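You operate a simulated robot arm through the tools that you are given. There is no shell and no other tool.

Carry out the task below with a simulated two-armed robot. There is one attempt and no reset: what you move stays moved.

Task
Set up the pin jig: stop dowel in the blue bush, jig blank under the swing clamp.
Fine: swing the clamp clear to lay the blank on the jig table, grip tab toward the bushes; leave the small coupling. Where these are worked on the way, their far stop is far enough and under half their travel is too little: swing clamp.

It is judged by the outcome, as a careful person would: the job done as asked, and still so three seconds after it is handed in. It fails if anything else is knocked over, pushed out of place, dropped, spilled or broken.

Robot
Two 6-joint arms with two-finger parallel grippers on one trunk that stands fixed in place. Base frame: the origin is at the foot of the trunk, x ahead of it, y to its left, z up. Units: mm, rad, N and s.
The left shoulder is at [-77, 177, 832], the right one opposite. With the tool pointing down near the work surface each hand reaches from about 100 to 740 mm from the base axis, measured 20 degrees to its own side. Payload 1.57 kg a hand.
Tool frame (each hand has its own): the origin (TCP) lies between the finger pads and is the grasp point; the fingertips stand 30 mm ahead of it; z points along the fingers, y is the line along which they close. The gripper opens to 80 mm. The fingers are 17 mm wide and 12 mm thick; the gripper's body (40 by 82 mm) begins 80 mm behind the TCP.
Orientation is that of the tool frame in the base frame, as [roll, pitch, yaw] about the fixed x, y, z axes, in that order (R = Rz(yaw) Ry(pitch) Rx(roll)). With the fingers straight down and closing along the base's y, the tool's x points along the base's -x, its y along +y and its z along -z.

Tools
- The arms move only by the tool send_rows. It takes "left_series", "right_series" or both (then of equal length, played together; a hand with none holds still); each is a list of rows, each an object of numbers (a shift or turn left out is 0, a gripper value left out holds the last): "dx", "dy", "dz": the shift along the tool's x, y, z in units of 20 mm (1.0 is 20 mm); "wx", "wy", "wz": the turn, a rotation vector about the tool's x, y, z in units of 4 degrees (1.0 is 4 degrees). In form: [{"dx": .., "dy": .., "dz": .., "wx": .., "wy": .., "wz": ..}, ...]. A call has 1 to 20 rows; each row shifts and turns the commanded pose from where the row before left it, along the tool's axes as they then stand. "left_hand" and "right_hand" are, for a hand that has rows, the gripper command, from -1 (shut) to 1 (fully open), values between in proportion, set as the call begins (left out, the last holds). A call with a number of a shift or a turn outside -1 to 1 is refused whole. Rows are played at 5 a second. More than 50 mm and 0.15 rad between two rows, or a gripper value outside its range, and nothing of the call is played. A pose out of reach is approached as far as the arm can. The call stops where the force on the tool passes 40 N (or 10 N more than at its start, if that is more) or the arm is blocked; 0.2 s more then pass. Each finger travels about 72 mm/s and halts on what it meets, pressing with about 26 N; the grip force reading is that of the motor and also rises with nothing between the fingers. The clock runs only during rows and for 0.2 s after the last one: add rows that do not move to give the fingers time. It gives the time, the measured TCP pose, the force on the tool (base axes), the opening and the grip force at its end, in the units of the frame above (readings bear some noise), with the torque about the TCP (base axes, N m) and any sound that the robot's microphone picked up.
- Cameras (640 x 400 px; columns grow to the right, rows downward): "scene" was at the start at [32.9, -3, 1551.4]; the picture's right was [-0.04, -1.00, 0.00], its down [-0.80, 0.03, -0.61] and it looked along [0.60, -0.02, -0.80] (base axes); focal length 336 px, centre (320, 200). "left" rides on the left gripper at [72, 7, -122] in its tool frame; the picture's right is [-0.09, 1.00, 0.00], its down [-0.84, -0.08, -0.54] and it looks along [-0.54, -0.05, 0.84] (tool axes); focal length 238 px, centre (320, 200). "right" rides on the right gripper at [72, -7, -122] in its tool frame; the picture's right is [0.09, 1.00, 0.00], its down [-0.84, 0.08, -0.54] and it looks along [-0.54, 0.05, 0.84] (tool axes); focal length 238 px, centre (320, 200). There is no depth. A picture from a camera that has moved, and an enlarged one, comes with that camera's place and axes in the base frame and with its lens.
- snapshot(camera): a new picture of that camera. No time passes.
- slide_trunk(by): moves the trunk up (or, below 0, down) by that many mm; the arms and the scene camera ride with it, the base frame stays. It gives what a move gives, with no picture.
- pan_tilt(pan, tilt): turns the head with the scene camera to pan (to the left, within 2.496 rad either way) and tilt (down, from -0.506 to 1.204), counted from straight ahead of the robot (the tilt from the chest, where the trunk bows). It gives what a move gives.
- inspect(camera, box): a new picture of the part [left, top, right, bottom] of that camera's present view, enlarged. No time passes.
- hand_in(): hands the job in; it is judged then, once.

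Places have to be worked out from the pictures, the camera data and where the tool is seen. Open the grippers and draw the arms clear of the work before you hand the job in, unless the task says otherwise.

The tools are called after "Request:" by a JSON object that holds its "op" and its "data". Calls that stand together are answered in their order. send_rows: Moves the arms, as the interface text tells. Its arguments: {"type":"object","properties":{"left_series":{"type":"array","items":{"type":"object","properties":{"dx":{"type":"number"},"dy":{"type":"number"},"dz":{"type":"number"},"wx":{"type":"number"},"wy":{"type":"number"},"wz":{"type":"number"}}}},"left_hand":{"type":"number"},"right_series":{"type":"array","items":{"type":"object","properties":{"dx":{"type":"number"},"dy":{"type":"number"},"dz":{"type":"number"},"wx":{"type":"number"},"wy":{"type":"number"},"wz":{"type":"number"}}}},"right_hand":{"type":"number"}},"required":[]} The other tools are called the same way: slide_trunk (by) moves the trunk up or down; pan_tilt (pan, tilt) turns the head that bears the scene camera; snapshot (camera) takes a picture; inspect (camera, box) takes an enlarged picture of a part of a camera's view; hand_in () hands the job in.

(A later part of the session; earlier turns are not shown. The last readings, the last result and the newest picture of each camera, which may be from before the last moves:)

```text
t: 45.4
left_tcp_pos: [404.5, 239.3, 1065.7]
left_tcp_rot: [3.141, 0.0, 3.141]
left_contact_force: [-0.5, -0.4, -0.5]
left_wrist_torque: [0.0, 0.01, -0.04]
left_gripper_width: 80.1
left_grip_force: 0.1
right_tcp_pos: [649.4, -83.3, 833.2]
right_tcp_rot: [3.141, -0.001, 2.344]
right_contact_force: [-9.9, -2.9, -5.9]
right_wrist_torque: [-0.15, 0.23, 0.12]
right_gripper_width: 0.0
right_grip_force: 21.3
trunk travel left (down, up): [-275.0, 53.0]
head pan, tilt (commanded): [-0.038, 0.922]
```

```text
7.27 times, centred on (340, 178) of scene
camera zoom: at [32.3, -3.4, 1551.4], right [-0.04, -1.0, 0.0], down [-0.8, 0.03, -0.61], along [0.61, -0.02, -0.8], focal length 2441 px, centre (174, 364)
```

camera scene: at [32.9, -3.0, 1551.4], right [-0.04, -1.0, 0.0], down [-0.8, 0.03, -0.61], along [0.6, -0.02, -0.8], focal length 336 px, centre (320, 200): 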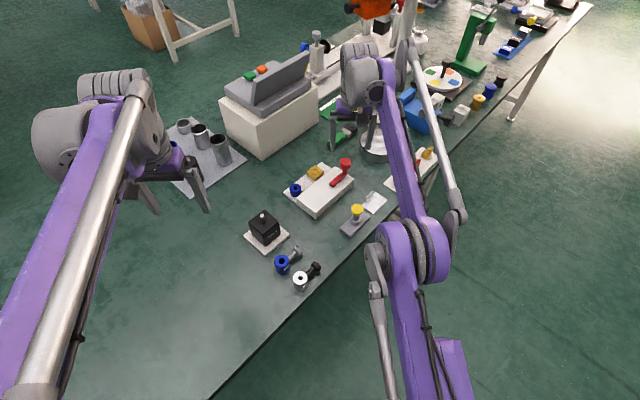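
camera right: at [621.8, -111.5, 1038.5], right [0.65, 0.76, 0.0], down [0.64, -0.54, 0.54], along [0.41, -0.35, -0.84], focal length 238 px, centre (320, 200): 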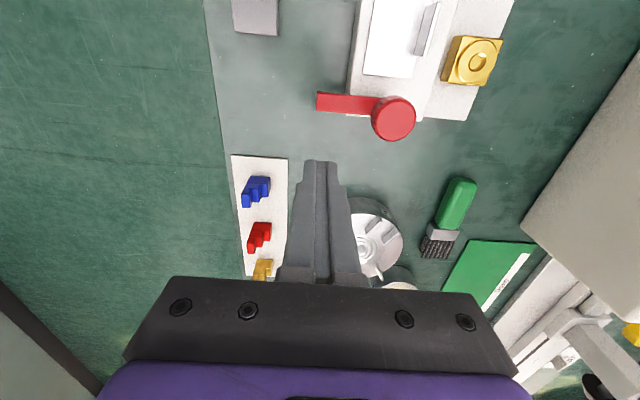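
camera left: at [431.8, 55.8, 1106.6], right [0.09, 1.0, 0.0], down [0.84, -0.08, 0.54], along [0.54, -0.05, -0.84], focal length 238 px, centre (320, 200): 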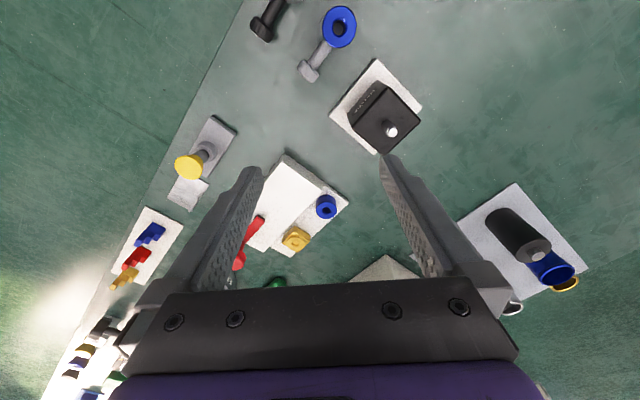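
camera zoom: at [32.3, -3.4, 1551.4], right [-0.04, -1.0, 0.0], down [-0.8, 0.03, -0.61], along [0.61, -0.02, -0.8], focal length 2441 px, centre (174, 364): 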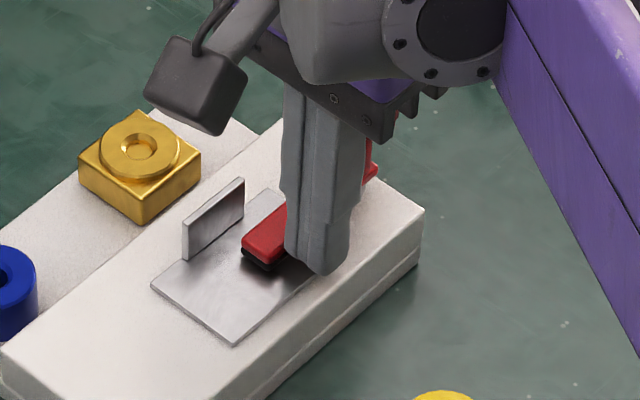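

The stop is confirmed: 12 N with no further motion. I back the fingers off sideways and rise clear, then check the jig.

Request:
{"op": "send_rows", "data": {"right_series": [{"dy": -0.15}, {"dy": -0.4}, {"dy": -0.5}, {"dy": -0.3, "dz": -0.6}, {"dz": -1}, {"dz": -1}, {"dz": -1}, {"dz": -1}, {}]}}

Request:
{"op": "inspect", "data": {"camera": "scene", "box": [280, 140, 390, 240]}}

Request:
{"op": "snapshot", "data": {"camera": "right"}}

```text
t: 47.4
left_tcp_pos: [405.3, 239.2, 1064.8]
left_tcp_rot: [3.141, -0.001, 3.141]
left_contact_force: [0.3, 0.8, -1.4]
left_wrist_torque: [0.0, -0.01, 0.02]
left_gripper_width: 79.9
left_grip_force: 0.0
right_tcp_pos: [632.1, -99.4, 925.5]
right_tcp_rot: [-3.141, 0.001, 2.345]
right_contact_force: [-0.8, 0.3, -0.2]
right_wrist_torque: [-0.02, -0.02, -0.02]
right_gripper_width: 0.1
right_grip_force: 21.1
trunk travel left (down, up): [-275.0, 53.0]
head pan, tilt (commanded): [-0.038, 0.922]
```

```text
4.00 times, centred on (335, 190) of scene
camera zoom: at [33.1, -3.0, 1551.4], right [-0.04, -1.0, 0.0], down [-0.8, 0.03, -0.61], along [0.6, -0.02, -0.8], focal length 1343 px, centre (260, 240)
```

zoom: 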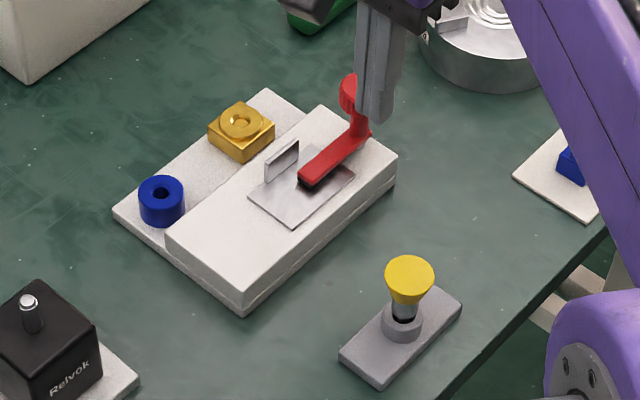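

```text
taken
camera right: at [577.3, -52.3, 1046.8], right [0.65, 0.76, 0.0], down [0.64, -0.54, 0.54], along [0.41, -0.35, -0.84], focal length 238 px, centre (320, 200)
```

right: 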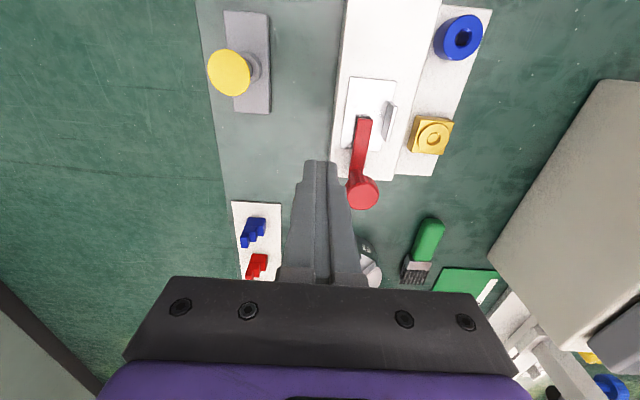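

The blank is flat under the clamp pad with its tab toward the bushes. Next is the dowel, so I look closely at its head, shaft and stand, and at the blue bush.

Request:
{"op": "inspect", "data": {"camera": "scene", "box": [335, 198, 380, 240]}}

Request:
{"op": "inspect", "data": {"camera": "scene", "box": [285, 170, 320, 205]}}

Request:
{"op": "inspect", "data": {"camera": "right", "box": [190, 0, 300, 120]}}

Request:
{"op": "inspect", "data": {"camera": "right", "box": [420, 0, 510, 80]}}

```text
9.52 times, centred on (358, 219) of scene
camera zoom: at [33.1, -3.0, 1551.4], right [-0.04, -1.0, 0.0], down [-0.8, 0.03, -0.61], along [0.6, -0.02, -0.8], focal length 3197 px, centre (-37, 19)
```

zoom: 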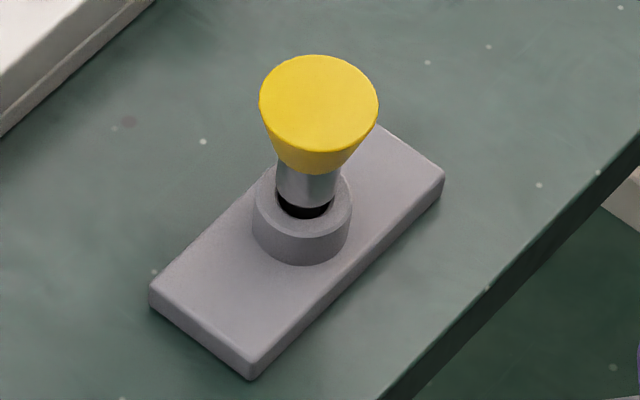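

```text
11.43 times, centred on (302, 188) of scene
camera zoom: at [33.1, -3.0, 1551.4], right [-0.04, -1.0, 0.0], down [-0.8, 0.03, -0.61], along [0.6, -0.02, -0.8], focal length 3836 px, centre (520, 343)
```

zoom: 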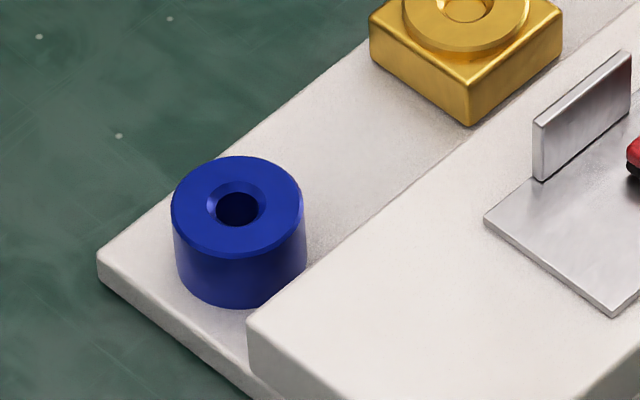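

```text
3.33 times, centred on (245, 60) of right
camera zoom: at [577.3, -52.3, 1046.8], right [0.65, 0.76, 0.0], down [0.64, -0.54, 0.54], along [0.41, -0.35, -0.84], focal length 794 px, centre (570, 667)
```

zoom: 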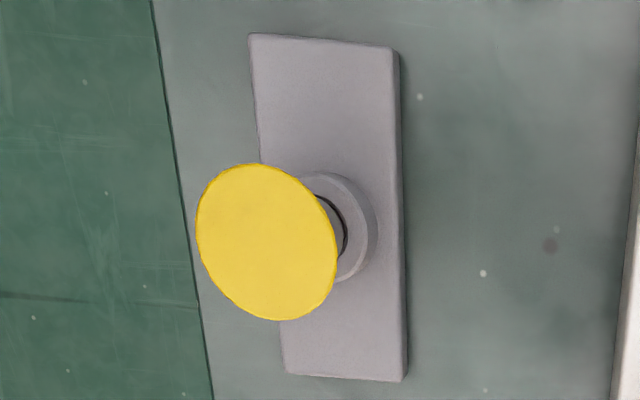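

```text
5.00 times, centred on (465, 40) of right
camera zoom: at [577.3, -52.3, 1046.8], right [0.65, 0.76, 0.0], down [0.64, -0.54, 0.54], along [0.41, -0.35, -0.84], focal length 1192 px, centre (-405, 1000)
```

zoom: 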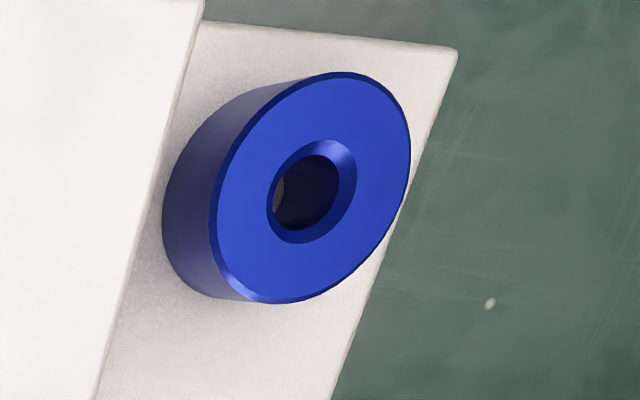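

The dowel's head flares to about 33 mm at the top over a shouldered shaft, near (545,-121) with its top at about z 832. The bush hole is about 11 mm with a chamfer. The left arm reaches both spots comfortably, so I first draw the right arm away to the right.

Request:
{"op": "send_rows", "data": {"right_series": [{"dz": -0.8}, {"dx": -0.12, "dy": -0.95, "dz": -0.25}, {"dx": -0.12, "dy": -0.95, "dz": -0.25}, {"dx": -0.12, "dy": -0.95, "dz": -0.25}, {"dx": -0.12, "dy": -0.95, "dz": -0.25}, {"dx": -0.12, "dy": -0.95, "dz": -0.25}, {"dx": -0.12, "dy": -0.95, "dz": -0.25}, {"dx": -0.12, "dy": -0.95, "dz": -0.25}, {"dx": -0.12, "dy": -0.95, "dz": -0.25}, {"dx": -0.12, "dy": -0.95, "dz": -0.25}, {"dx": -0.12, "dy": -0.95, "dz": -0.25}, {"dx": -0.12, "dy": -0.95, "dz": -0.25}, {"dx": -0.12, "dy": -0.95, "dz": -0.25}, {"dx": -0.12, "dy": -0.95, "dz": -0.25}, {"dx": -0.12, "dy": -0.95, "dz": -0.25}, {"dx": -0.12, "dy": -0.95, "dz": -0.25}, {"dx": -0.12, "dy": -0.95, "dz": -0.25}, {}]}}

Request:
{"op": "snapshot", "data": {"camera": "scene"}}

```text
t: 51.2
left_tcp_pos: [404.6, 240.4, 1066.2]
left_tcp_rot: [3.141, 0.002, 3.141]
left_contact_force: [0.3, 0.0, 0.5]
left_wrist_torque: [0.0, 0.01, -0.01]
left_gripper_width: 80.0
left_grip_force: 0.1
right_tcp_pos: [442.7, -341.4, 1020.8]
right_tcp_rot: [3.141, 0.0, 2.347]
right_contact_force: [0.8, 0.3, -0.3]
right_wrist_torque: [-0.03, 0.0, 0.0]
right_gripper_width: 0.1
right_grip_force: 21.3
trunk travel left (down, up): [-275.0, 53.0]
head pan, tilt (commanded): [-0.038, 0.922]
```

```text
taken
camera scene: at [33.2, -2.8, 1551.4], right [-0.04, -1.0, 0.0], down [-0.8, 0.03, -0.61], along [0.6, -0.02, -0.8], focal length 336 px, centre (320, 200)
```

scene: 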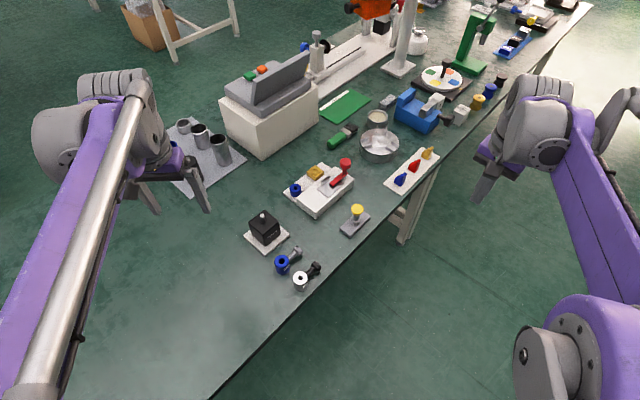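

The workspace is clear on the right. I bring the left hand, open, to about 120 mm above the dowel head.

Request:
{"op": "send_rows", "data": {"left_series": [{"dx": -0.35, "dy": -0.9, "dz": 0.29}, {"dx": -0.35, "dy": -0.9, "dz": 0.29}, {"dx": -0.35, "dy": -0.9, "dz": 0.29}, {"dx": -0.35, "dy": -0.9, "dz": 0.29}, {"dx": -0.35, "dy": -0.9, "dz": 0.29}, {"dx": -0.35, "dy": -0.9, "dz": 0.29}, {"dx": -0.35, "dy": -0.9, "dz": 0.29}, {"dx": -0.35, "dy": -0.9, "dz": 0.29}, {"dx": -0.35, "dy": -0.9, "dz": 0.29}, {"dx": -0.35, "dy": -0.9, "dz": 0.29}, {"dx": -0.35, "dy": -0.9, "dz": 0.29}, {"dx": -0.35, "dy": -0.9, "dz": 0.29}, {"dx": -0.35, "dy": -0.9, "dz": 0.29}, {"dx": -0.35, "dy": -0.9, "dz": 0.29}, {"dx": -0.35, "dy": -0.9, "dz": 0.29}, {"dx": -0.35, "dy": -0.9, "dz": 0.29}, {"dx": -0.35, "dy": -0.9, "dz": 0.29}, {"dx": -0.35, "dy": -0.9, "dz": 0.29}, {"dx": -0.35, "dy": -0.9, "dz": 0.29}, {"dx": -0.35, "dy": -0.9, "dz": 0.29}]}}

Request:
{"op": "snapshot", "data": {"camera": "left"}}

Request:
{"op": "inspect", "data": {"camera": "scene", "box": [300, 140, 420, 250]}}

```text
t: 55.4
left_tcp_pos: [544.7, -122.2, 949.6]
left_tcp_rot: [3.14, 0.0, 3.141]
left_contact_force: [0.5, -0.2, -0.4]
left_wrist_torque: [-0.02, -0.02, -0.02]
left_gripper_width: 79.7
left_grip_force: 0.1
right_tcp_pos: [443.2, -342.7, 1021.1]
right_tcp_rot: [3.141, 0.0, 2.348]
right_contact_force: [0.2, 0.1, -0.4]
right_wrist_torque: [0.03, -0.04, -0.04]
right_gripper_width: 0.4
right_grip_force: 21.3
trunk travel left (down, up): [-275.0, 53.0]
head pan, tilt (commanded): [-0.038, 0.922]
```

```text
taken
camera left: at [473.0, -115.4, 1071.4], right [0.09, 1.0, 0.0], down [0.84, -0.08, 0.54], along [0.54, -0.05, -0.84], focal length 238 px, centre (320, 200)
```

left: 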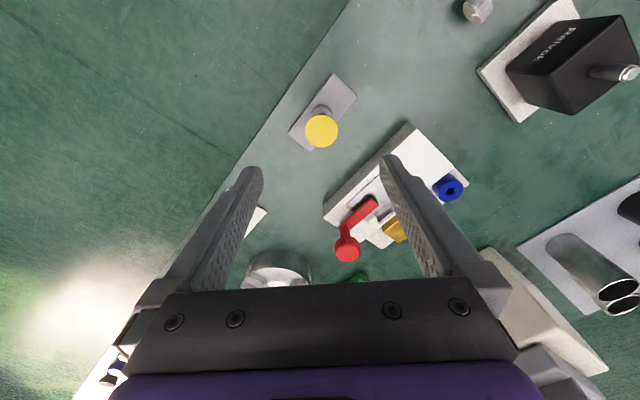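

```text
3.64 times, centred on (360, 195) of scene
camera zoom: at [33.3, -3.5, 1551.4], right [-0.04, -1.0, 0.0], down [-0.8, 0.03, -0.6], along [0.6, -0.02, -0.8], focal length 1221 px, centre (174, 218)
```

zoom: 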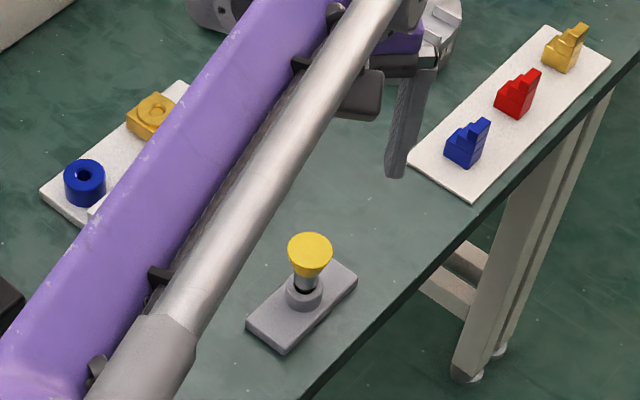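

Request:
{"op": "inspect", "data": {"camera": "left", "box": [270, 60, 380, 160]}}

Request:
{"op": "inspect", "data": {"camera": "left", "box": [320, 110, 480, 270]}}

```text
4.00 times, centred on (325, 110) of left
camera zoom: at [473.0, -115.4, 1071.4], right [0.09, 1.0, 0.0], down [0.84, -0.08, 0.54], along [0.54, -0.05, -0.84], focal length 953 px, centre (300, 560)
```

zoom: 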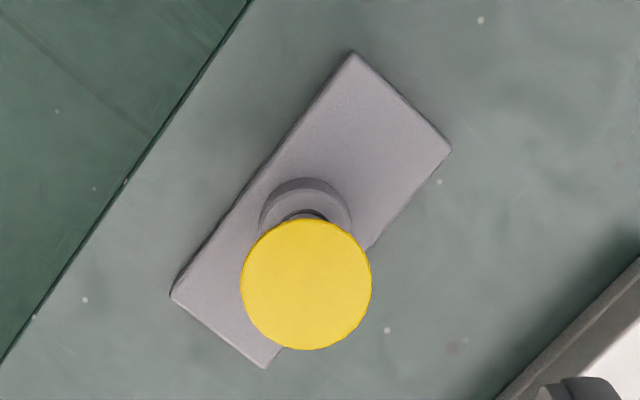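

```text
2.50 times, centred on (400, 190) of left
camera zoom: at [473.0, -115.4, 1071.4], right [0.09, 1.0, 0.0], down [0.84, -0.08, 0.54], along [0.54, -0.05, -0.84], focal length 596 px, centre (120, 225)
```

zoom: 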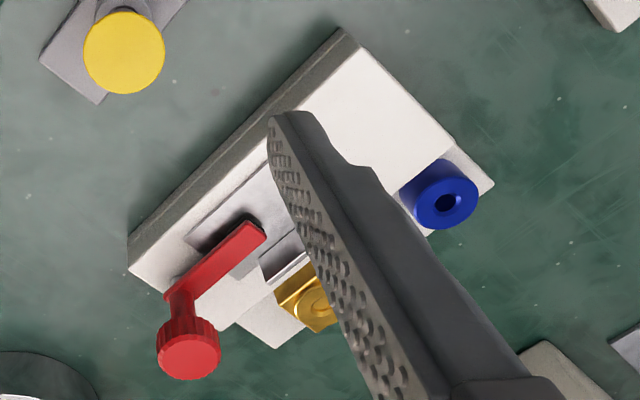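

The head centre comes out at about (544,-120.5) with its top at z 834, nearly under the hand. I correct 2 mm and descend part-way.

Request:
{"op": "send_rows", "data": {"left_series": [{"dx": 0.04, "dy": 0.08, "dz": 0.5}, {"dz": 0.9}, {"dz": 0.9}, {"dz": 0.9}, {"dz": 0.6}, {}]}}

Request:
{"op": "inspect", "data": {"camera": "left", "box": [220, 60, 420, 200]}}

Request:
{"op": "inspect", "data": {"camera": "scene", "box": [320, 160, 400, 240]}}

```text
t: 56.8
left_tcp_pos: [544.1, -121.3, 872.6]
left_tcp_rot: [-3.141, -0.001, -3.14]
left_contact_force: [0.0, 0.6, 0.3]
left_wrist_torque: [-0.02, 0.02, -0.01]
left_gripper_width: 80.2
left_grip_force: 0.1
right_tcp_pos: [442.7, -342.3, 1021.1]
right_tcp_rot: [3.14, 0.0, 2.348]
right_contact_force: [0.2, -0.5, 0.2]
right_wrist_torque: [0.01, 0.01, 0.02]
right_gripper_width: 0.0
right_grip_force: 21.2
trunk travel left (down, up): [-275.0, 53.0]
head pan, tilt (commanded): [-0.038, 0.922]
```

```text
2.86 times, centred on (320, 130) of left
camera zoom: at [472.1, -113.0, 995.7], right [0.09, 1.0, 0.0], down [0.84, -0.08, 0.54], along [0.54, -0.05, -0.84], focal length 681 px, centre (320, 400)
```

zoom: 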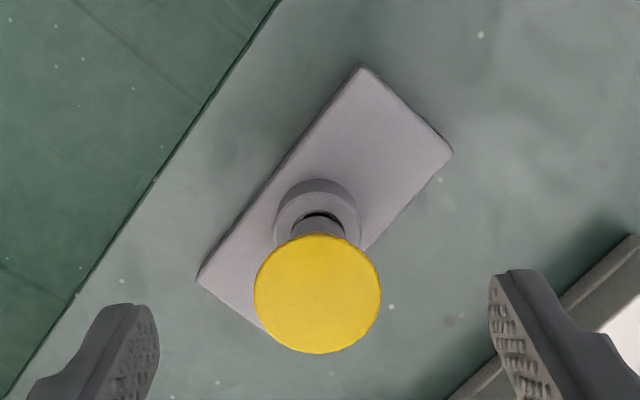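

```text
5.00 times, centred on (360, 200) of scene
camera zoom: at [32.8, -2.9, 1551.4], right [-0.04, -1.0, 0.0], down [-0.8, 0.03, -0.61], along [0.6, -0.02, -0.8], focal length 1678 px, centre (120, 200)
```

zoom: 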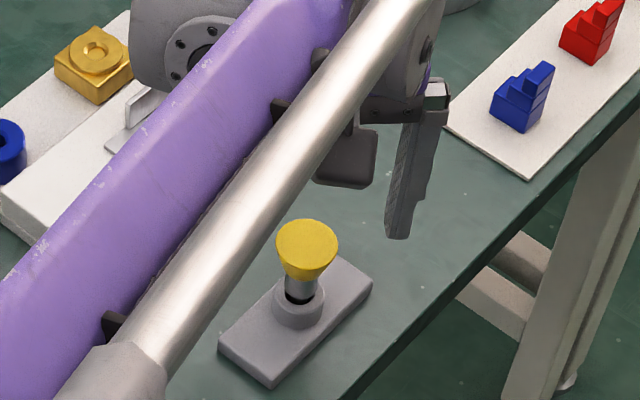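

The head is centred between the fingers within a millimetre. I descend to TCP z about 840 so the pads span the head's rim.

Request:
{"op": "send_rows", "data": {"left_series": [{"dz": 0.8}, {"dz": 0.6}, {"dz": 0.25}, {}]}}

Request:
{"op": "inspect", "data": {"camera": "left", "box": [200, 80, 440, 240]}}

Request:
{"op": "inspect", "data": {"camera": "scene", "box": [330, 170, 390, 230]}}

```text
t: 57.8
left_tcp_pos: [543.8, -120.1, 839.8]
left_tcp_rot: [-3.141, 0.0, -3.142]
left_contact_force: [0.1, -0.2, 0.0]
left_wrist_torque: [-0.01, 0.02, 0.04]
left_gripper_width: 80.2
left_grip_force: 0.1
right_tcp_pos: [441.9, -339.5, 1020.8]
right_tcp_rot: [3.141, 0.001, 2.347]
right_contact_force: [0.2, 0.1, 0.4]
right_wrist_torque: [-0.03, 0.04, -0.01]
right_gripper_width: 0.2
right_grip_force: 21.2
trunk travel left (down, up): [-275.0, 53.0]
head pan, tilt (commanded): [-0.038, 0.922]
```

```text
2.50 times, centred on (320, 160) of left
camera zoom: at [471.8, -112.8, 962.2], right [0.09, 1.0, 0.0], down [0.84, -0.08, 0.54], along [0.54, -0.05, -0.84], focal length 596 px, centre (320, 300)
```

zoom: 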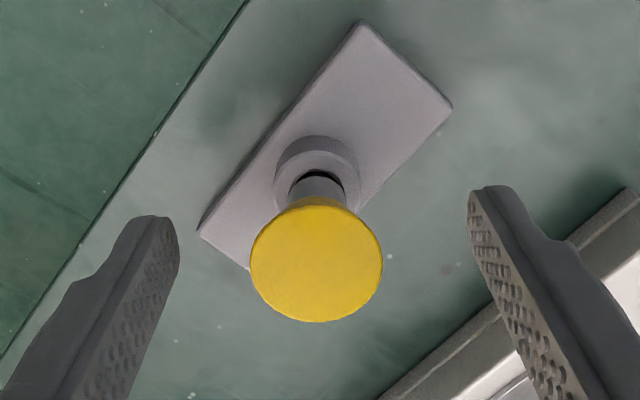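

```text
6.67 times, centred on (360, 200) of scene
camera zoom: at [32.8, -3.0, 1551.4], right [-0.04, -1.0, 0.0], down [-0.8, 0.03, -0.61], along [0.6, -0.02, -0.8], focal length 2238 px, centre (53, 200)
```

zoom: 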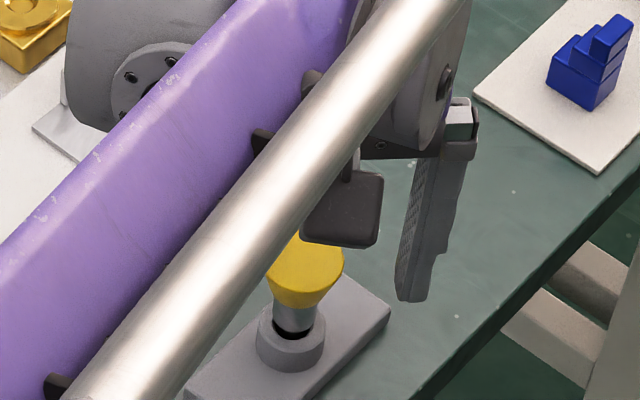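

The pads are level with the head rim and clear of the stand. I close on the head.

Request:
{"op": "send_rows", "data": {"left_series": [{}, {}, {}, {}], "left_hand": -1}}

Request:
{"op": "inspect", "data": {"camera": "left", "box": [200, 80, 440, 240]}}

```text
t: 58.8
left_tcp_pos: [543.7, -119.4, 839.8]
left_tcp_rot: [3.14, 0.0, 3.141]
left_contact_force: [-0.5, -0.1, 0.0]
left_wrist_torque: [0.0, 0.0, 0.02]
left_gripper_width: 32.0
left_grip_force: 26.0
right_tcp_pos: [443.6, -341.5, 1019.7]
right_tcp_rot: [-3.141, 0.0, 2.346]
right_contact_force: [-0.2, -0.1, 0.2]
right_wrist_torque: [0.02, 0.0, 0.0]
right_gripper_width: 0.1
right_grip_force: 21.6
trunk travel left (down, up): [-275.0, 53.0]
head pan, tilt (commanded): [-0.038, 0.922]
```

```text
2.50 times, centred on (320, 160) of left
camera zoom: at [471.8, -112.9, 962.3], right [0.09, 1.0, 0.0], down [0.84, -0.08, 0.54], along [0.54, -0.05, -0.84], focal length 596 px, centre (320, 300)
```

zoom: 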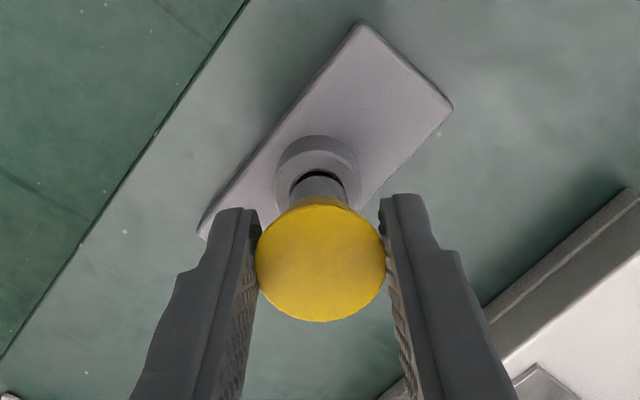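

Gripped at 32 mm opening, 26 N. I lift slowly 20 mm and check that the dowel comes out straight and the stand stays.

Request:
{"op": "send_rows", "data": {"left_series": [{"dz": -0.2}, {"dz": -0.3}, {"dz": -0.3}, {"dz": -0.3}, {}]}}

Request:
{"op": "inspect", "data": {"camera": "left", "box": [200, 80, 440, 240]}}

Request:
{"op": "inspect", "data": {"camera": "scene", "box": [330, 170, 390, 230]}}

```text
t: 60.0
left_tcp_pos: [544.0, -119.4, 861.6]
left_tcp_rot: [-3.141, 0.0, 3.141]
left_contact_force: [-0.2, -0.4, -0.6]
left_wrist_torque: [0.02, 0.0, 0.02]
left_gripper_width: 31.8
left_grip_force: 25.9
right_tcp_pos: [442.4, -342.4, 1020.6]
right_tcp_rot: [-3.141, 0.001, 2.346]
right_contact_force: [0.2, -1.1, 0.0]
right_wrist_torque: [0.01, -0.03, -0.02]
right_gripper_width: 0.1
right_grip_force: 21.1
trunk travel left (down, up): [-275.0, 53.0]
head pan, tilt (commanded): [-0.038, 0.922]
```

```text
2.50 times, centred on (320, 160) of left
camera zoom: at [471.6, -112.6, 984.9], right [0.09, 1.0, 0.0], down [0.84, -0.08, 0.54], along [0.54, -0.05, -0.84], focal length 596 px, centre (320, 300)
```

zoom: 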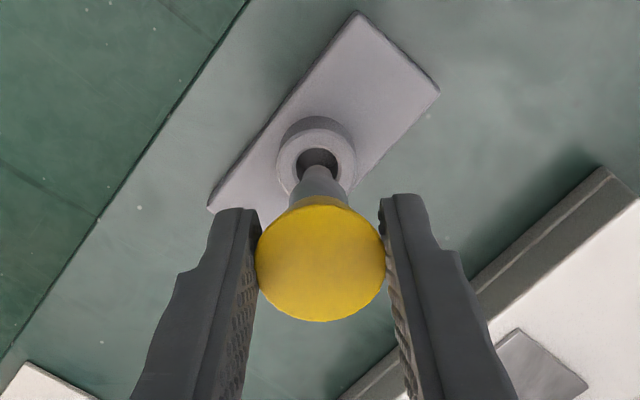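

```text
6.67 times, centred on (360, 200) of scene
camera zoom: at [33.0, -3.0, 1551.4], right [-0.04, -1.0, 0.0], down [-0.8, 0.03, -0.61], along [0.6, -0.02, -0.8], focal length 2238 px, centre (53, 200)
```

zoom: 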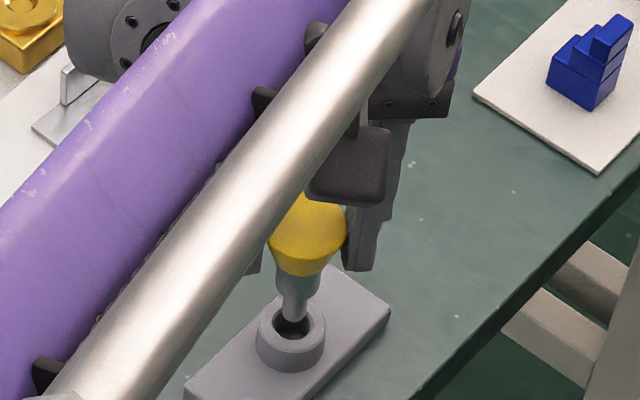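

The dowel comes out straight: the pin under the shoulder is about 10 mm and the stand did not move. I lift it fully clear.

Request:
{"op": "send_rows", "data": {"left_series": [{"dz": -0.6}, {"dz": -0.8}, {"dz": -0.8}, {"dz": -0.8}, {}]}}

Request:
{"op": "snapshot", "data": {"camera": "left"}}

Request:
{"op": "inspect", "data": {"camera": "scene", "box": [320, 140, 400, 230]}}

```text
t: 61.2
left_tcp_pos: [542.2, -119.3, 920.5]
left_tcp_rot: [3.141, 0.001, 3.141]
left_contact_force: [-0.1, 0.2, 0.2]
left_wrist_torque: [0.03, 0.02, 0.04]
left_gripper_width: 31.9
left_grip_force: 25.5
right_tcp_pos: [442.2, -340.7, 1020.8]
right_tcp_rot: [-3.14, 0.0, 2.346]
right_contact_force: [-0.8, 1.0, 0.6]
right_wrist_torque: [-0.04, 0.0, -0.02]
right_gripper_width: 0.0
right_grip_force: 21.0
trunk travel left (down, up): [-275.0, 53.0]
head pan, tilt (commanded): [-0.038, 0.922]
```

```text
taken
camera left: at [471.1, -112.8, 1043.7], right [0.09, 1.0, 0.0], down [0.84, -0.08, 0.54], along [0.54, -0.05, -0.84], focal length 238 px, centre (320, 200)
```

left: 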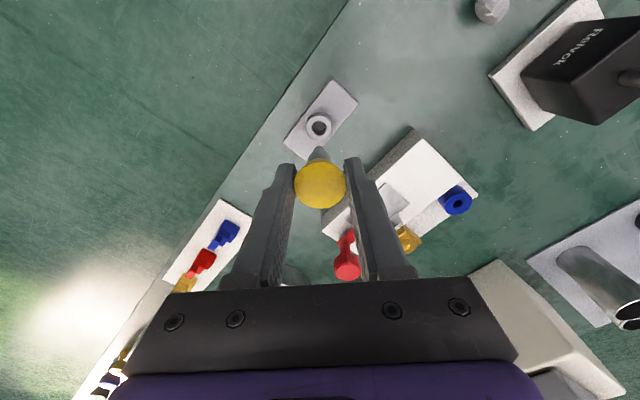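

```text
4.44 times, centred on (360, 185) of scene
camera zoom: at [33.0, -3.0, 1551.4], right [-0.04, -1.0, 0.0], down [-0.8, 0.03, -0.61], along [0.6, -0.02, -0.8], focal length 1492 px, centre (142, 267)
```

zoom: 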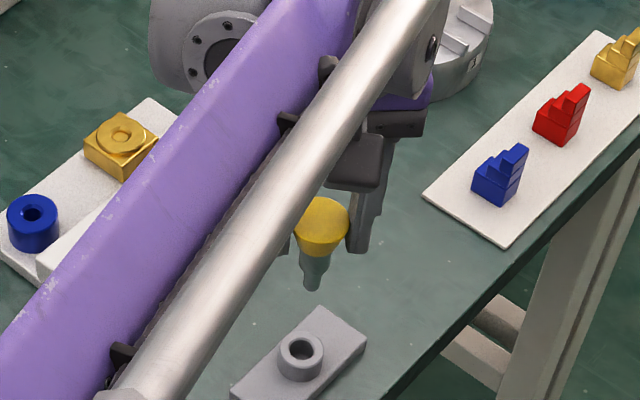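

The dowel hangs straight: its tip is about 69 mm below the TCP, and the shoulder and pin are visible. I carry it to above the blue bush at this height.

Request:
{"op": "send_rows", "data": {"left_series": [{"dx": -0.3, "dy": 0.45}, {"dx": -0.55, "dy": 0.825}, {"dx": -0.55, "dy": 0.825}, {"dx": -0.55, "dy": 0.825}, {"dx": -0.55, "dy": 0.825}, {"dx": -0.55, "dy": 0.825}, {"dx": -0.55, "dy": 0.825}, {"dx": -0.55, "dy": 0.825}, {"dx": -0.55, "dy": 0.825}, {"dx": -0.55, "dy": 0.825}, {"dx": -0.3, "dy": 0.37}, {}]}}

Request:
{"op": "snapshot", "data": {"camera": "left"}}

Request:
{"op": "snapshot", "data": {"camera": "scene"}}

```text
t: 63.8
left_tcp_pos: [653.6, 46.8, 922.8]
left_tcp_rot: [3.141, 0.001, -3.14]
left_contact_force: [-0.3, -0.8, 0.1]
left_wrist_torque: [-0.01, -0.02, 0.02]
left_gripper_width: 31.9
left_grip_force: 26.0
right_tcp_pos: [442.1, -341.6, 1021.7]
right_tcp_rot: [-3.141, 0.0, 2.346]
right_contact_force: [0.1, -0.4, 0.0]
right_wrist_torque: [-0.01, 0.0, 0.01]
right_gripper_width: 0.0
right_grip_force: 20.4
trunk travel left (down, up): [-275.0, 53.0]
head pan, tilt (commanded): [-0.038, 0.922]
```

```text
taken
camera left: at [582.2, 53.0, 1044.7], right [0.09, 1.0, 0.0], down [0.84, -0.08, 0.54], along [0.54, -0.05, -0.84], focal length 238 px, centre (320, 200)
```

left: 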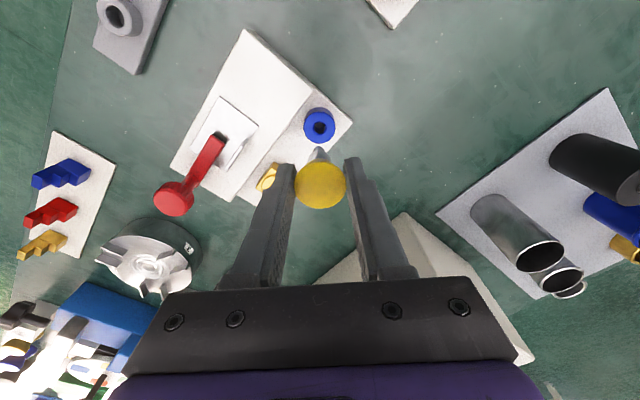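

```text
taken
camera scene: at [32.8, -3.0, 1551.4], right [-0.04, -1.0, 0.0], down [-0.8, 0.03, -0.61], along [0.6, -0.02, -0.8], focal length 336 px, centre (320, 200)
```

scene: 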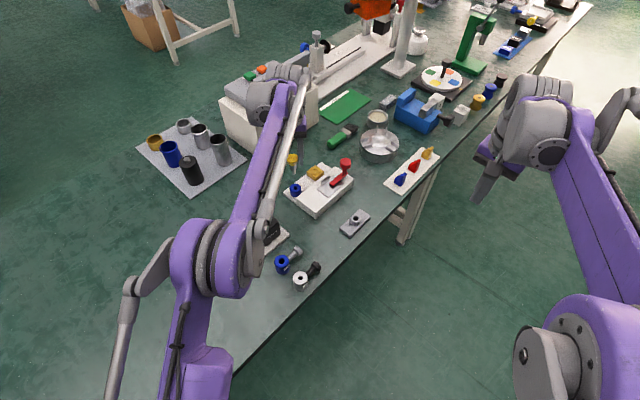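

Both cameras see the dowel and the bush. I enlarge both to measure the offset.

Request:
{"op": "inspect", "data": {"camera": "scene", "box": [275, 145, 325, 205]}}

Request:
{"op": "inspect", "data": {"camera": "left", "box": [260, 80, 380, 220]}}

```text
6.67 times, centred on (300, 175) of scene
camera zoom: at [32.8, -3.0, 1551.4], right [-0.04, -1.0, 0.0], down [-0.8, 0.03, -0.61], along [0.6, -0.02, -0.8], focal length 2238 px, centre (453, 367)
```

zoom: 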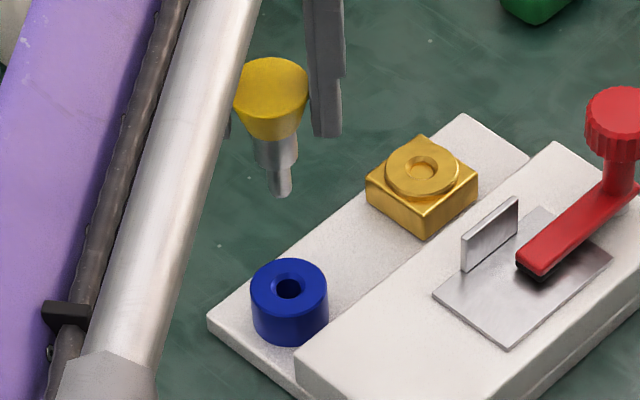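

```text
2.86 times, centred on (320, 150) of left
camera zoom: at [582.2, 53.0, 1044.7], right [0.09, 1.0, 0.0], down [0.84, -0.08, 0.54], along [0.54, -0.05, -0.84], focal length 681 px, centre (320, 343)
```

zoom: 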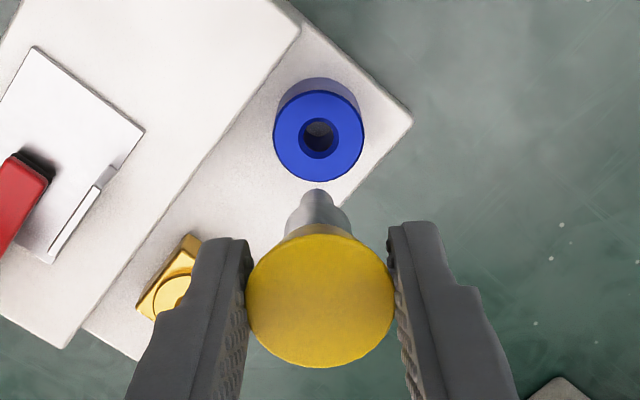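

From both views the pin tip is within about 1 mm of the bush axis. I lower straight down until the tip is about 10 mm above the bush and check again.

Request:
{"op": "send_rows", "data": {"left_series": [{"dz": 0.6}, {"dz": 0.7}, {"dz": 0.6}, {"dz": 0.4}, {}]}}

Request:
{"op": "inspect", "data": {"camera": "scene", "box": [280, 160, 315, 205]}}

Request:
{"op": "inspect", "data": {"camera": "left", "box": [260, 80, 380, 220]}}

```text
t: 65.0
left_tcp_pos: [653.2, 46.7, 875.1]
left_tcp_rot: [3.142, -0.001, 3.141]
left_contact_force: [0.1, 1.5, 0.2]
left_wrist_torque: [-0.01, 0.01, -0.01]
left_gripper_width: 31.8
left_grip_force: 26.6
right_tcp_pos: [441.9, -341.1, 1022.1]
right_tcp_rot: [3.14, 0.001, 2.344]
right_contact_force: [0.2, -0.2, 0.1]
right_wrist_torque: [-0.02, -0.02, 0.0]
right_gripper_width: 0.1
right_grip_force: 21.5
trunk travel left (down, up): [-275.0, 53.0]
head pan, tilt (commanded): [-0.038, 0.922]
```

```text
8.89 times, centred on (298, 182) of scene
camera zoom: at [32.9, -3.0, 1551.4], right [-0.04, -1.0, 0.0], down [-0.8, 0.03, -0.61], along [0.6, -0.02, -0.8], focal length 2984 px, centre (520, 356)
```

zoom: 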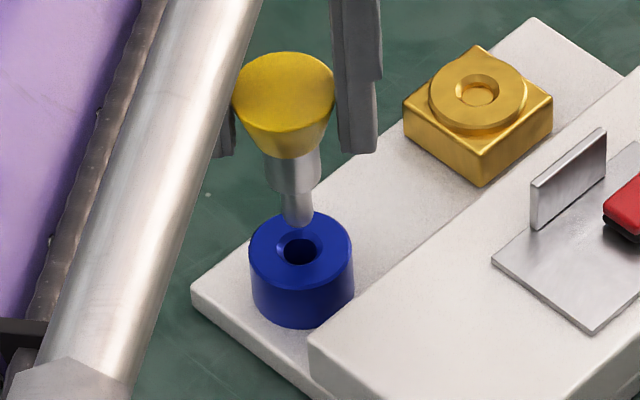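

```text
2.86 times, centred on (320, 150) of left
camera zoom: at [581.9, 53.0, 998.1], right [0.09, 1.0, 0.0], down [0.84, -0.08, 0.54], along [0.54, -0.05, -0.84], focal length 681 px, centre (320, 343)
```

zoom: 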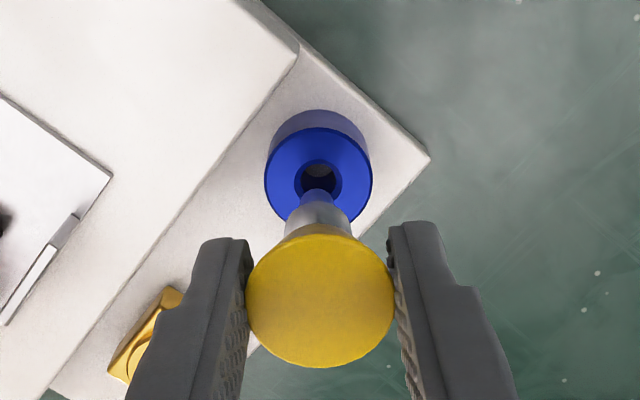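

The tip is centred over the hole within about 1 mm in both views, and about 14 mm above it. I lower gently into the chamfer and watch the force.

Request:
{"op": "send_rows", "data": {"left_series": [{"dz": 0.3}, {"dz": 0.25}, {"dz": 0.15}, {"dz": 0.1}, {}]}}

Request:
{"op": "inspect", "data": {"camera": "scene", "box": [280, 160, 315, 205]}}

Request:
{"op": "inspect", "data": {"camera": "left", "box": [260, 80, 380, 220]}}

```text
t: 66.2
left_tcp_pos: [654.4, 46.4, 861.1]
left_tcp_rot: [-3.14, 0.003, -3.141]
left_contact_force: [3.2, 2.1, 18.0]
left_wrist_torque: [-0.02, -0.31, 0.03]
left_gripper_width: 32.0
left_grip_force: 25.5
right_tcp_pos: [441.7, -341.4, 1022.0]
right_tcp_rot: [3.139, 0.002, 2.345]
right_contact_force: [-0.4, 0.4, -0.4]
right_wrist_torque: [0.0, 0.0, 0.0]
right_gripper_width: 0.0
right_grip_force: 21.0
trunk travel left (down, up): [-275.0, 53.0]
head pan, tilt (commanded): [-0.038, 0.922]
```

```text
8.89 times, centred on (298, 182) of scene
camera zoom: at [31.4, -3.0, 1551.7], right [-0.04, -1.0, 0.0], down [-0.79, 0.03, -0.61], along [0.61, -0.02, -0.8], focal length 2984 px, centre (520, 356)
```

zoom: 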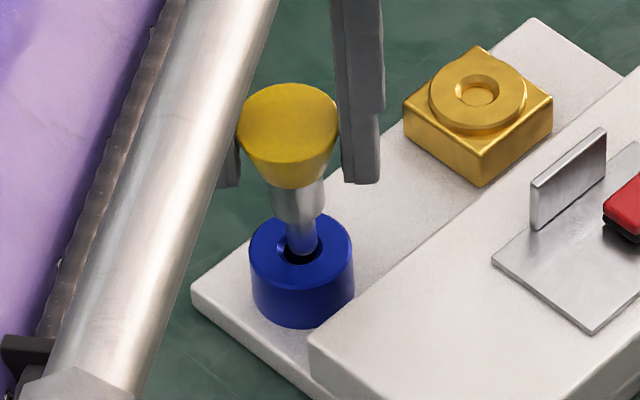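

```text
2.86 times, centred on (320, 150) of left
camera zoom: at [581.2, 52.6, 983.7], right [0.09, 1.0, 0.0], down [0.84, -0.08, 0.54], along [0.54, -0.05, -0.84], focal length 681 px, centre (320, 343)
```

zoom: 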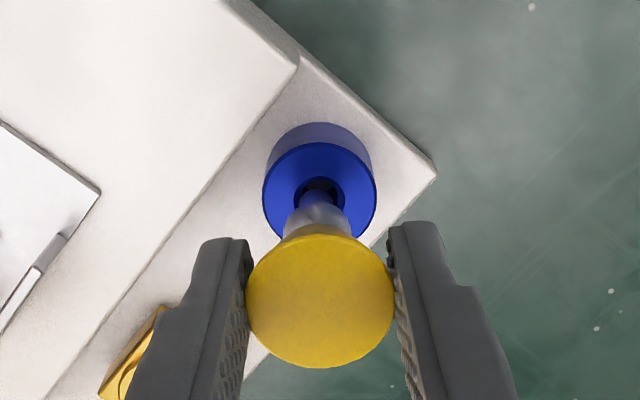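

Contact at 18 N upward with a small +x, +y push: the pin sits on the chamfer and is not yet in the hole. I back up slightly and look closer to correct the offset.

Request:
{"op": "inspect", "data": {"camera": "left", "box": [300, 125, 345, 175]}}

Request:
{"op": "inspect", "data": {"camera": "scene", "box": [285, 172, 307, 200]}}

```text
8.00 times, centred on (322, 150) of left
camera zoom: at [581.2, 52.6, 983.7], right [0.09, 1.0, 0.0], down [0.84, -0.08, 0.54], along [0.54, -0.05, -0.84], focal length 1907 px, centre (300, 600)
```

zoom: 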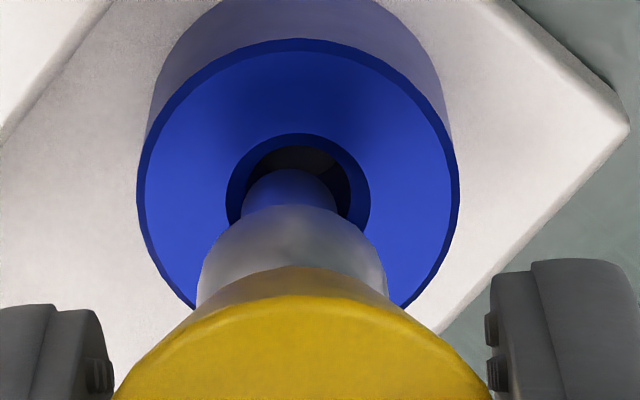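

```text
14.29 times, centred on (296, 186) of scene
camera zoom: at [31.4, -3.0, 1551.7], right [-0.04, -1.0, 0.0], down [-0.79, 0.03, -0.61], along [0.61, -0.02, -0.8], focal length 4795 px, centre (663, 400)
```

zoom: 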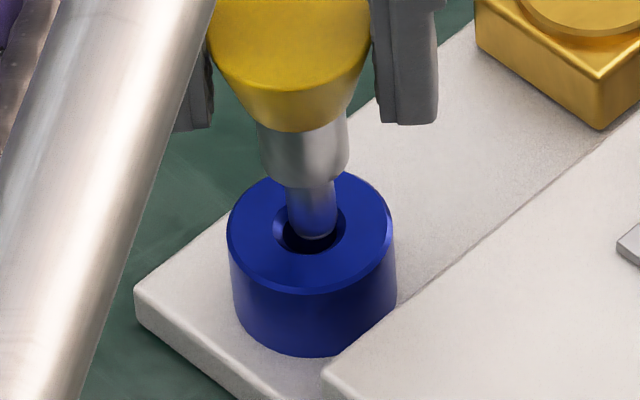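

The close-ups and the wrist torque agree: the pin is about 1.2 mm too far in +x and 0.9 mm too far in -y. I lift 2 mm, correct by that amount and lower again gently.

Request:
{"op": "send_rows", "data": {"left_series": [{"dz": -0.15}, {"dx": 0.06, "dy": 0.045}, {}]}}

Request:
{"op": "inspect", "data": {"camera": "left", "box": [300, 125, 345, 175]}}

Request:
{"op": "inspect", "data": {"camera": "scene", "box": [285, 172, 307, 200]}}

```text
t: 67.0
left_tcp_pos: [653.7, 46.1, 863.1]
left_tcp_rot: [-3.141, 0.0, -3.141]
left_contact_force: [1.0, -1.0, -0.2]
left_wrist_torque: [-0.01, 0.0, 0.01]
left_gripper_width: 31.5
left_grip_force: 25.9
right_tcp_pos: [441.3, -341.3, 1021.1]
right_tcp_rot: [-3.141, 0.001, 2.344]
right_contact_force: [0.5, 0.7, 0.0]
right_wrist_torque: [0.01, -0.01, 0.02]
right_gripper_width: 0.3
right_grip_force: 21.5
trunk travel left (down, up): [-275.0, 53.0]
head pan, tilt (commanded): [-0.038, 0.922]
```

```text
8.00 times, centred on (322, 150) of left
camera zoom: at [581.4, 53.5, 985.8], right [0.09, 1.0, 0.0], down [0.84, -0.08, 0.54], along [0.54, -0.05, -0.84], focal length 1907 px, centre (300, 600)
```

zoom: 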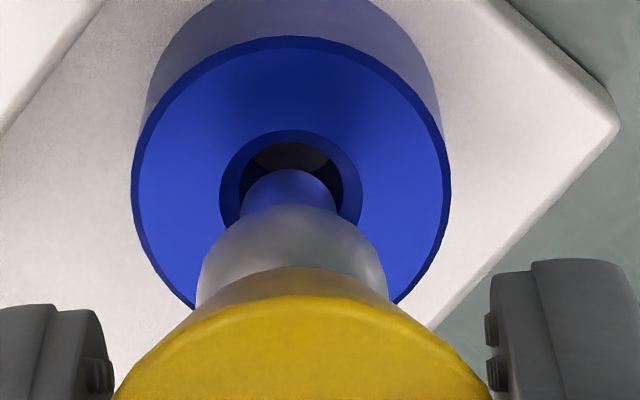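

```text
14.29 times, centred on (296, 186) of scene
camera zoom: at [33.0, -3.0, 1551.4], right [-0.04, -1.0, 0.0], down [-0.8, 0.03, -0.61], along [0.6, -0.02, -0.8], focal length 4795 px, centre (663, 400)
```

zoom: 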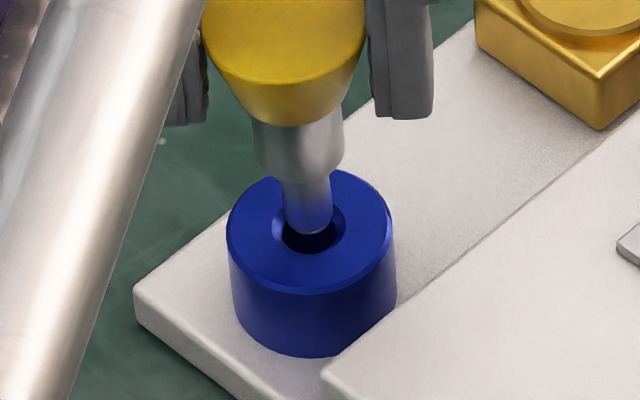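

Laterally the pin is now centred within about 0.4 mm. I lower in small steps again and read force and torque.

Request:
{"op": "send_rows", "data": {"left_series": [{"dz": 0.1}, {"dz": 0.06}, {}]}}

```text
t: 67.8
left_tcp_pos: [653.0, 47.2, 861.1]
left_tcp_rot: [3.141, -0.001, -3.14]
left_contact_force: [0.7, -0.1, -0.3]
left_wrist_torque: [0.02, 0.0, 0.0]
left_gripper_width: 31.8
left_grip_force: 26.1
right_tcp_pos: [442.4, -341.4, 1019.9]
right_tcp_rot: [-3.141, 0.0, 2.346]
right_contact_force: [-0.5, -0.1, 0.1]
right_wrist_torque: [0.05, 0.0, 0.02]
right_gripper_width: 0.2
right_grip_force: 21.6
trunk travel left (down, up): [-275.0, 53.0]
head pan, tilt (commanded): [-0.038, 0.922]
```

No force at the depth where it met 18 N before, so the pin is entering. I keep lowering in small steps.

Request:
{"op": "send_rows", "data": {"left_series": [{"dz": 0.1}, {"dz": 0.1}, {}]}}

Request:
{"op": "inspect", "data": {"camera": "scene", "box": [285, 172, 307, 200]}}

Request:
{"op": "inspect", "data": {"camera": "left", "box": [300, 125, 345, 175]}}

```text
t: 68.6
left_tcp_pos: [652.6, 47.2, 857.0]
left_tcp_rot: [3.142, 0.001, -3.141]
left_contact_force: [-0.5, 0.6, 0.2]
left_wrist_torque: [0.0, 0.03, -0.02]
left_gripper_width: 31.9
left_grip_force: 26.1
right_tcp_pos: [442.8, -342.6, 1020.5]
right_tcp_rot: [3.141, 0.001, 2.348]
right_contact_force: [-0.3, 0.3, 0.1]
right_wrist_torque: [-0.02, -0.03, 0.06]
right_gripper_width: 0.0
right_grip_force: 21.4
trunk travel left (down, up): [-275.0, 53.0]
head pan, tilt (commanded): [-0.038, 0.922]
```

```text
14.29 times, centred on (296, 186) of scene
camera zoom: at [32.9, -3.0, 1551.4], right [-0.04, -1.0, 0.0], down [-0.8, 0.03, -0.61], along [0.6, -0.02, -0.8], focal length 4795 px, centre (663, 400)
```

zoom: 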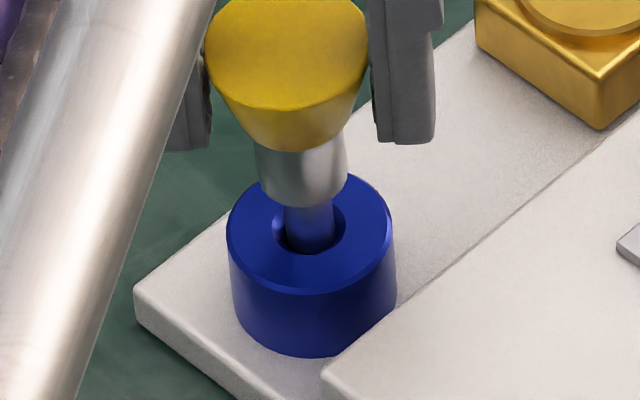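

```text
8.00 times, centred on (322, 150) of left
camera zoom: at [580.7, 53.3, 979.0], right [0.09, 1.0, 0.0], down [0.84, -0.08, 0.54], along [0.54, -0.05, -0.84], focal length 1907 px, centre (300, 600)
```

zoom: 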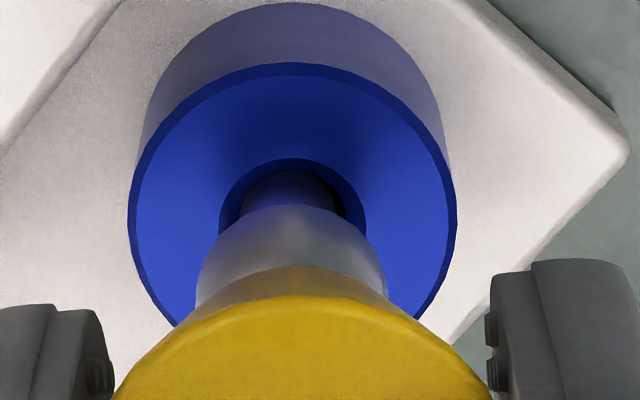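

The pin is in the hole. I continue down in small steps towards the shoulder seating on the bush.

Request:
{"op": "send_rows", "data": {"left_series": [{"dz": 0.1}, {"dz": 0.1}, {"dz": 0.1}, {}]}}

Request:
{"op": "inspect", "data": {"camera": "scene", "box": [285, 172, 307, 200]}}

```text
t: 69.6
left_tcp_pos: [651.5, 46.7, 850.4]
left_tcp_rot: [-3.141, 0.0, -3.14]
left_contact_force: [-0.4, 0.0, -0.1]
left_wrist_torque: [0.01, -0.01, 0.01]
left_gripper_width: 32.3
left_grip_force: 26.0
right_tcp_pos: [441.8, -342.4, 1020.4]
right_tcp_rot: [-3.141, 0.0, 2.347]
right_contact_force: [-0.8, 0.0, 0.0]
right_wrist_torque: [-0.02, 0.02, 0.0]
right_gripper_width: 0.0
right_grip_force: 21.2
trunk travel left (down, up): [-275.0, 53.0]
head pan, tilt (commanded): [-0.038, 0.922]
```

```text
14.29 times, centred on (296, 186) of scene
camera zoom: at [32.9, -3.0, 1551.4], right [-0.04, -1.0, 0.0], down [-0.8, 0.03, -0.61], along [0.6, -0.02, -0.8], focal length 4795 px, centre (663, 400)
```

zoom: 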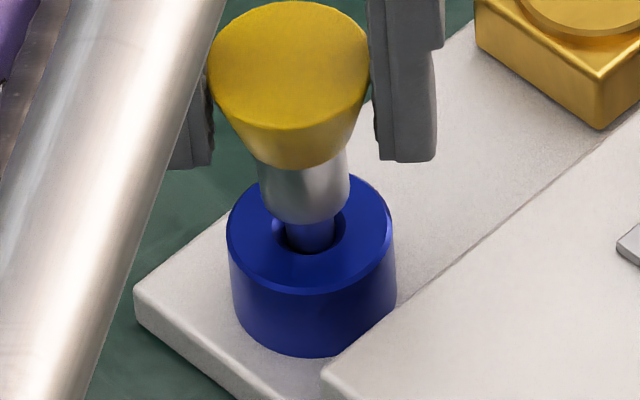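

It slides in freely with no force. I keep going down in small steps.

Request:
{"op": "send_rows", "data": {"left_series": [{"dz": 0.1}, {"dz": 0.1}, {"dz": 0.1}, {}]}}

Request:
{"op": "inspect", "data": {"camera": "scene", "box": [285, 172, 307, 200]}}

```text
t: 70.6
left_tcp_pos: [651.9, 47.9, 844.4]
left_tcp_rot: [-3.14, 0.001, 3.141]
left_contact_force: [-0.6, 0.9, 0.1]
left_wrist_torque: [-0.01, -0.03, -0.01]
left_gripper_width: 32.0
left_grip_force: 26.4
right_tcp_pos: [442.0, -341.4, 1020.9]
right_tcp_rot: [-3.142, 0.0, 2.345]
right_contact_force: [-0.3, -0.4, 0.5]
right_wrist_torque: [-0.04, -0.01, 0.01]
right_gripper_width: 0.2
right_grip_force: 21.2
trunk travel left (down, up): [-275.0, 53.0]
head pan, tilt (commanded): [-0.038, 0.922]
```

```text
14.29 times, centred on (296, 186) of scene
camera zoom: at [32.9, -3.0, 1551.4], right [-0.04, -1.0, 0.0], down [-0.8, 0.03, -0.61], along [0.6, -0.02, -0.8], focal length 4795 px, centre (663, 400)
```

zoom: 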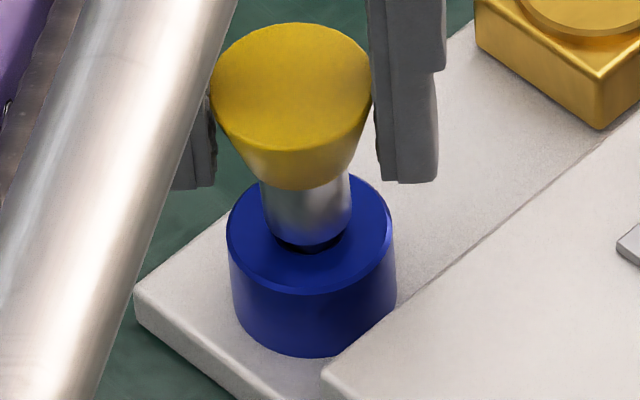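

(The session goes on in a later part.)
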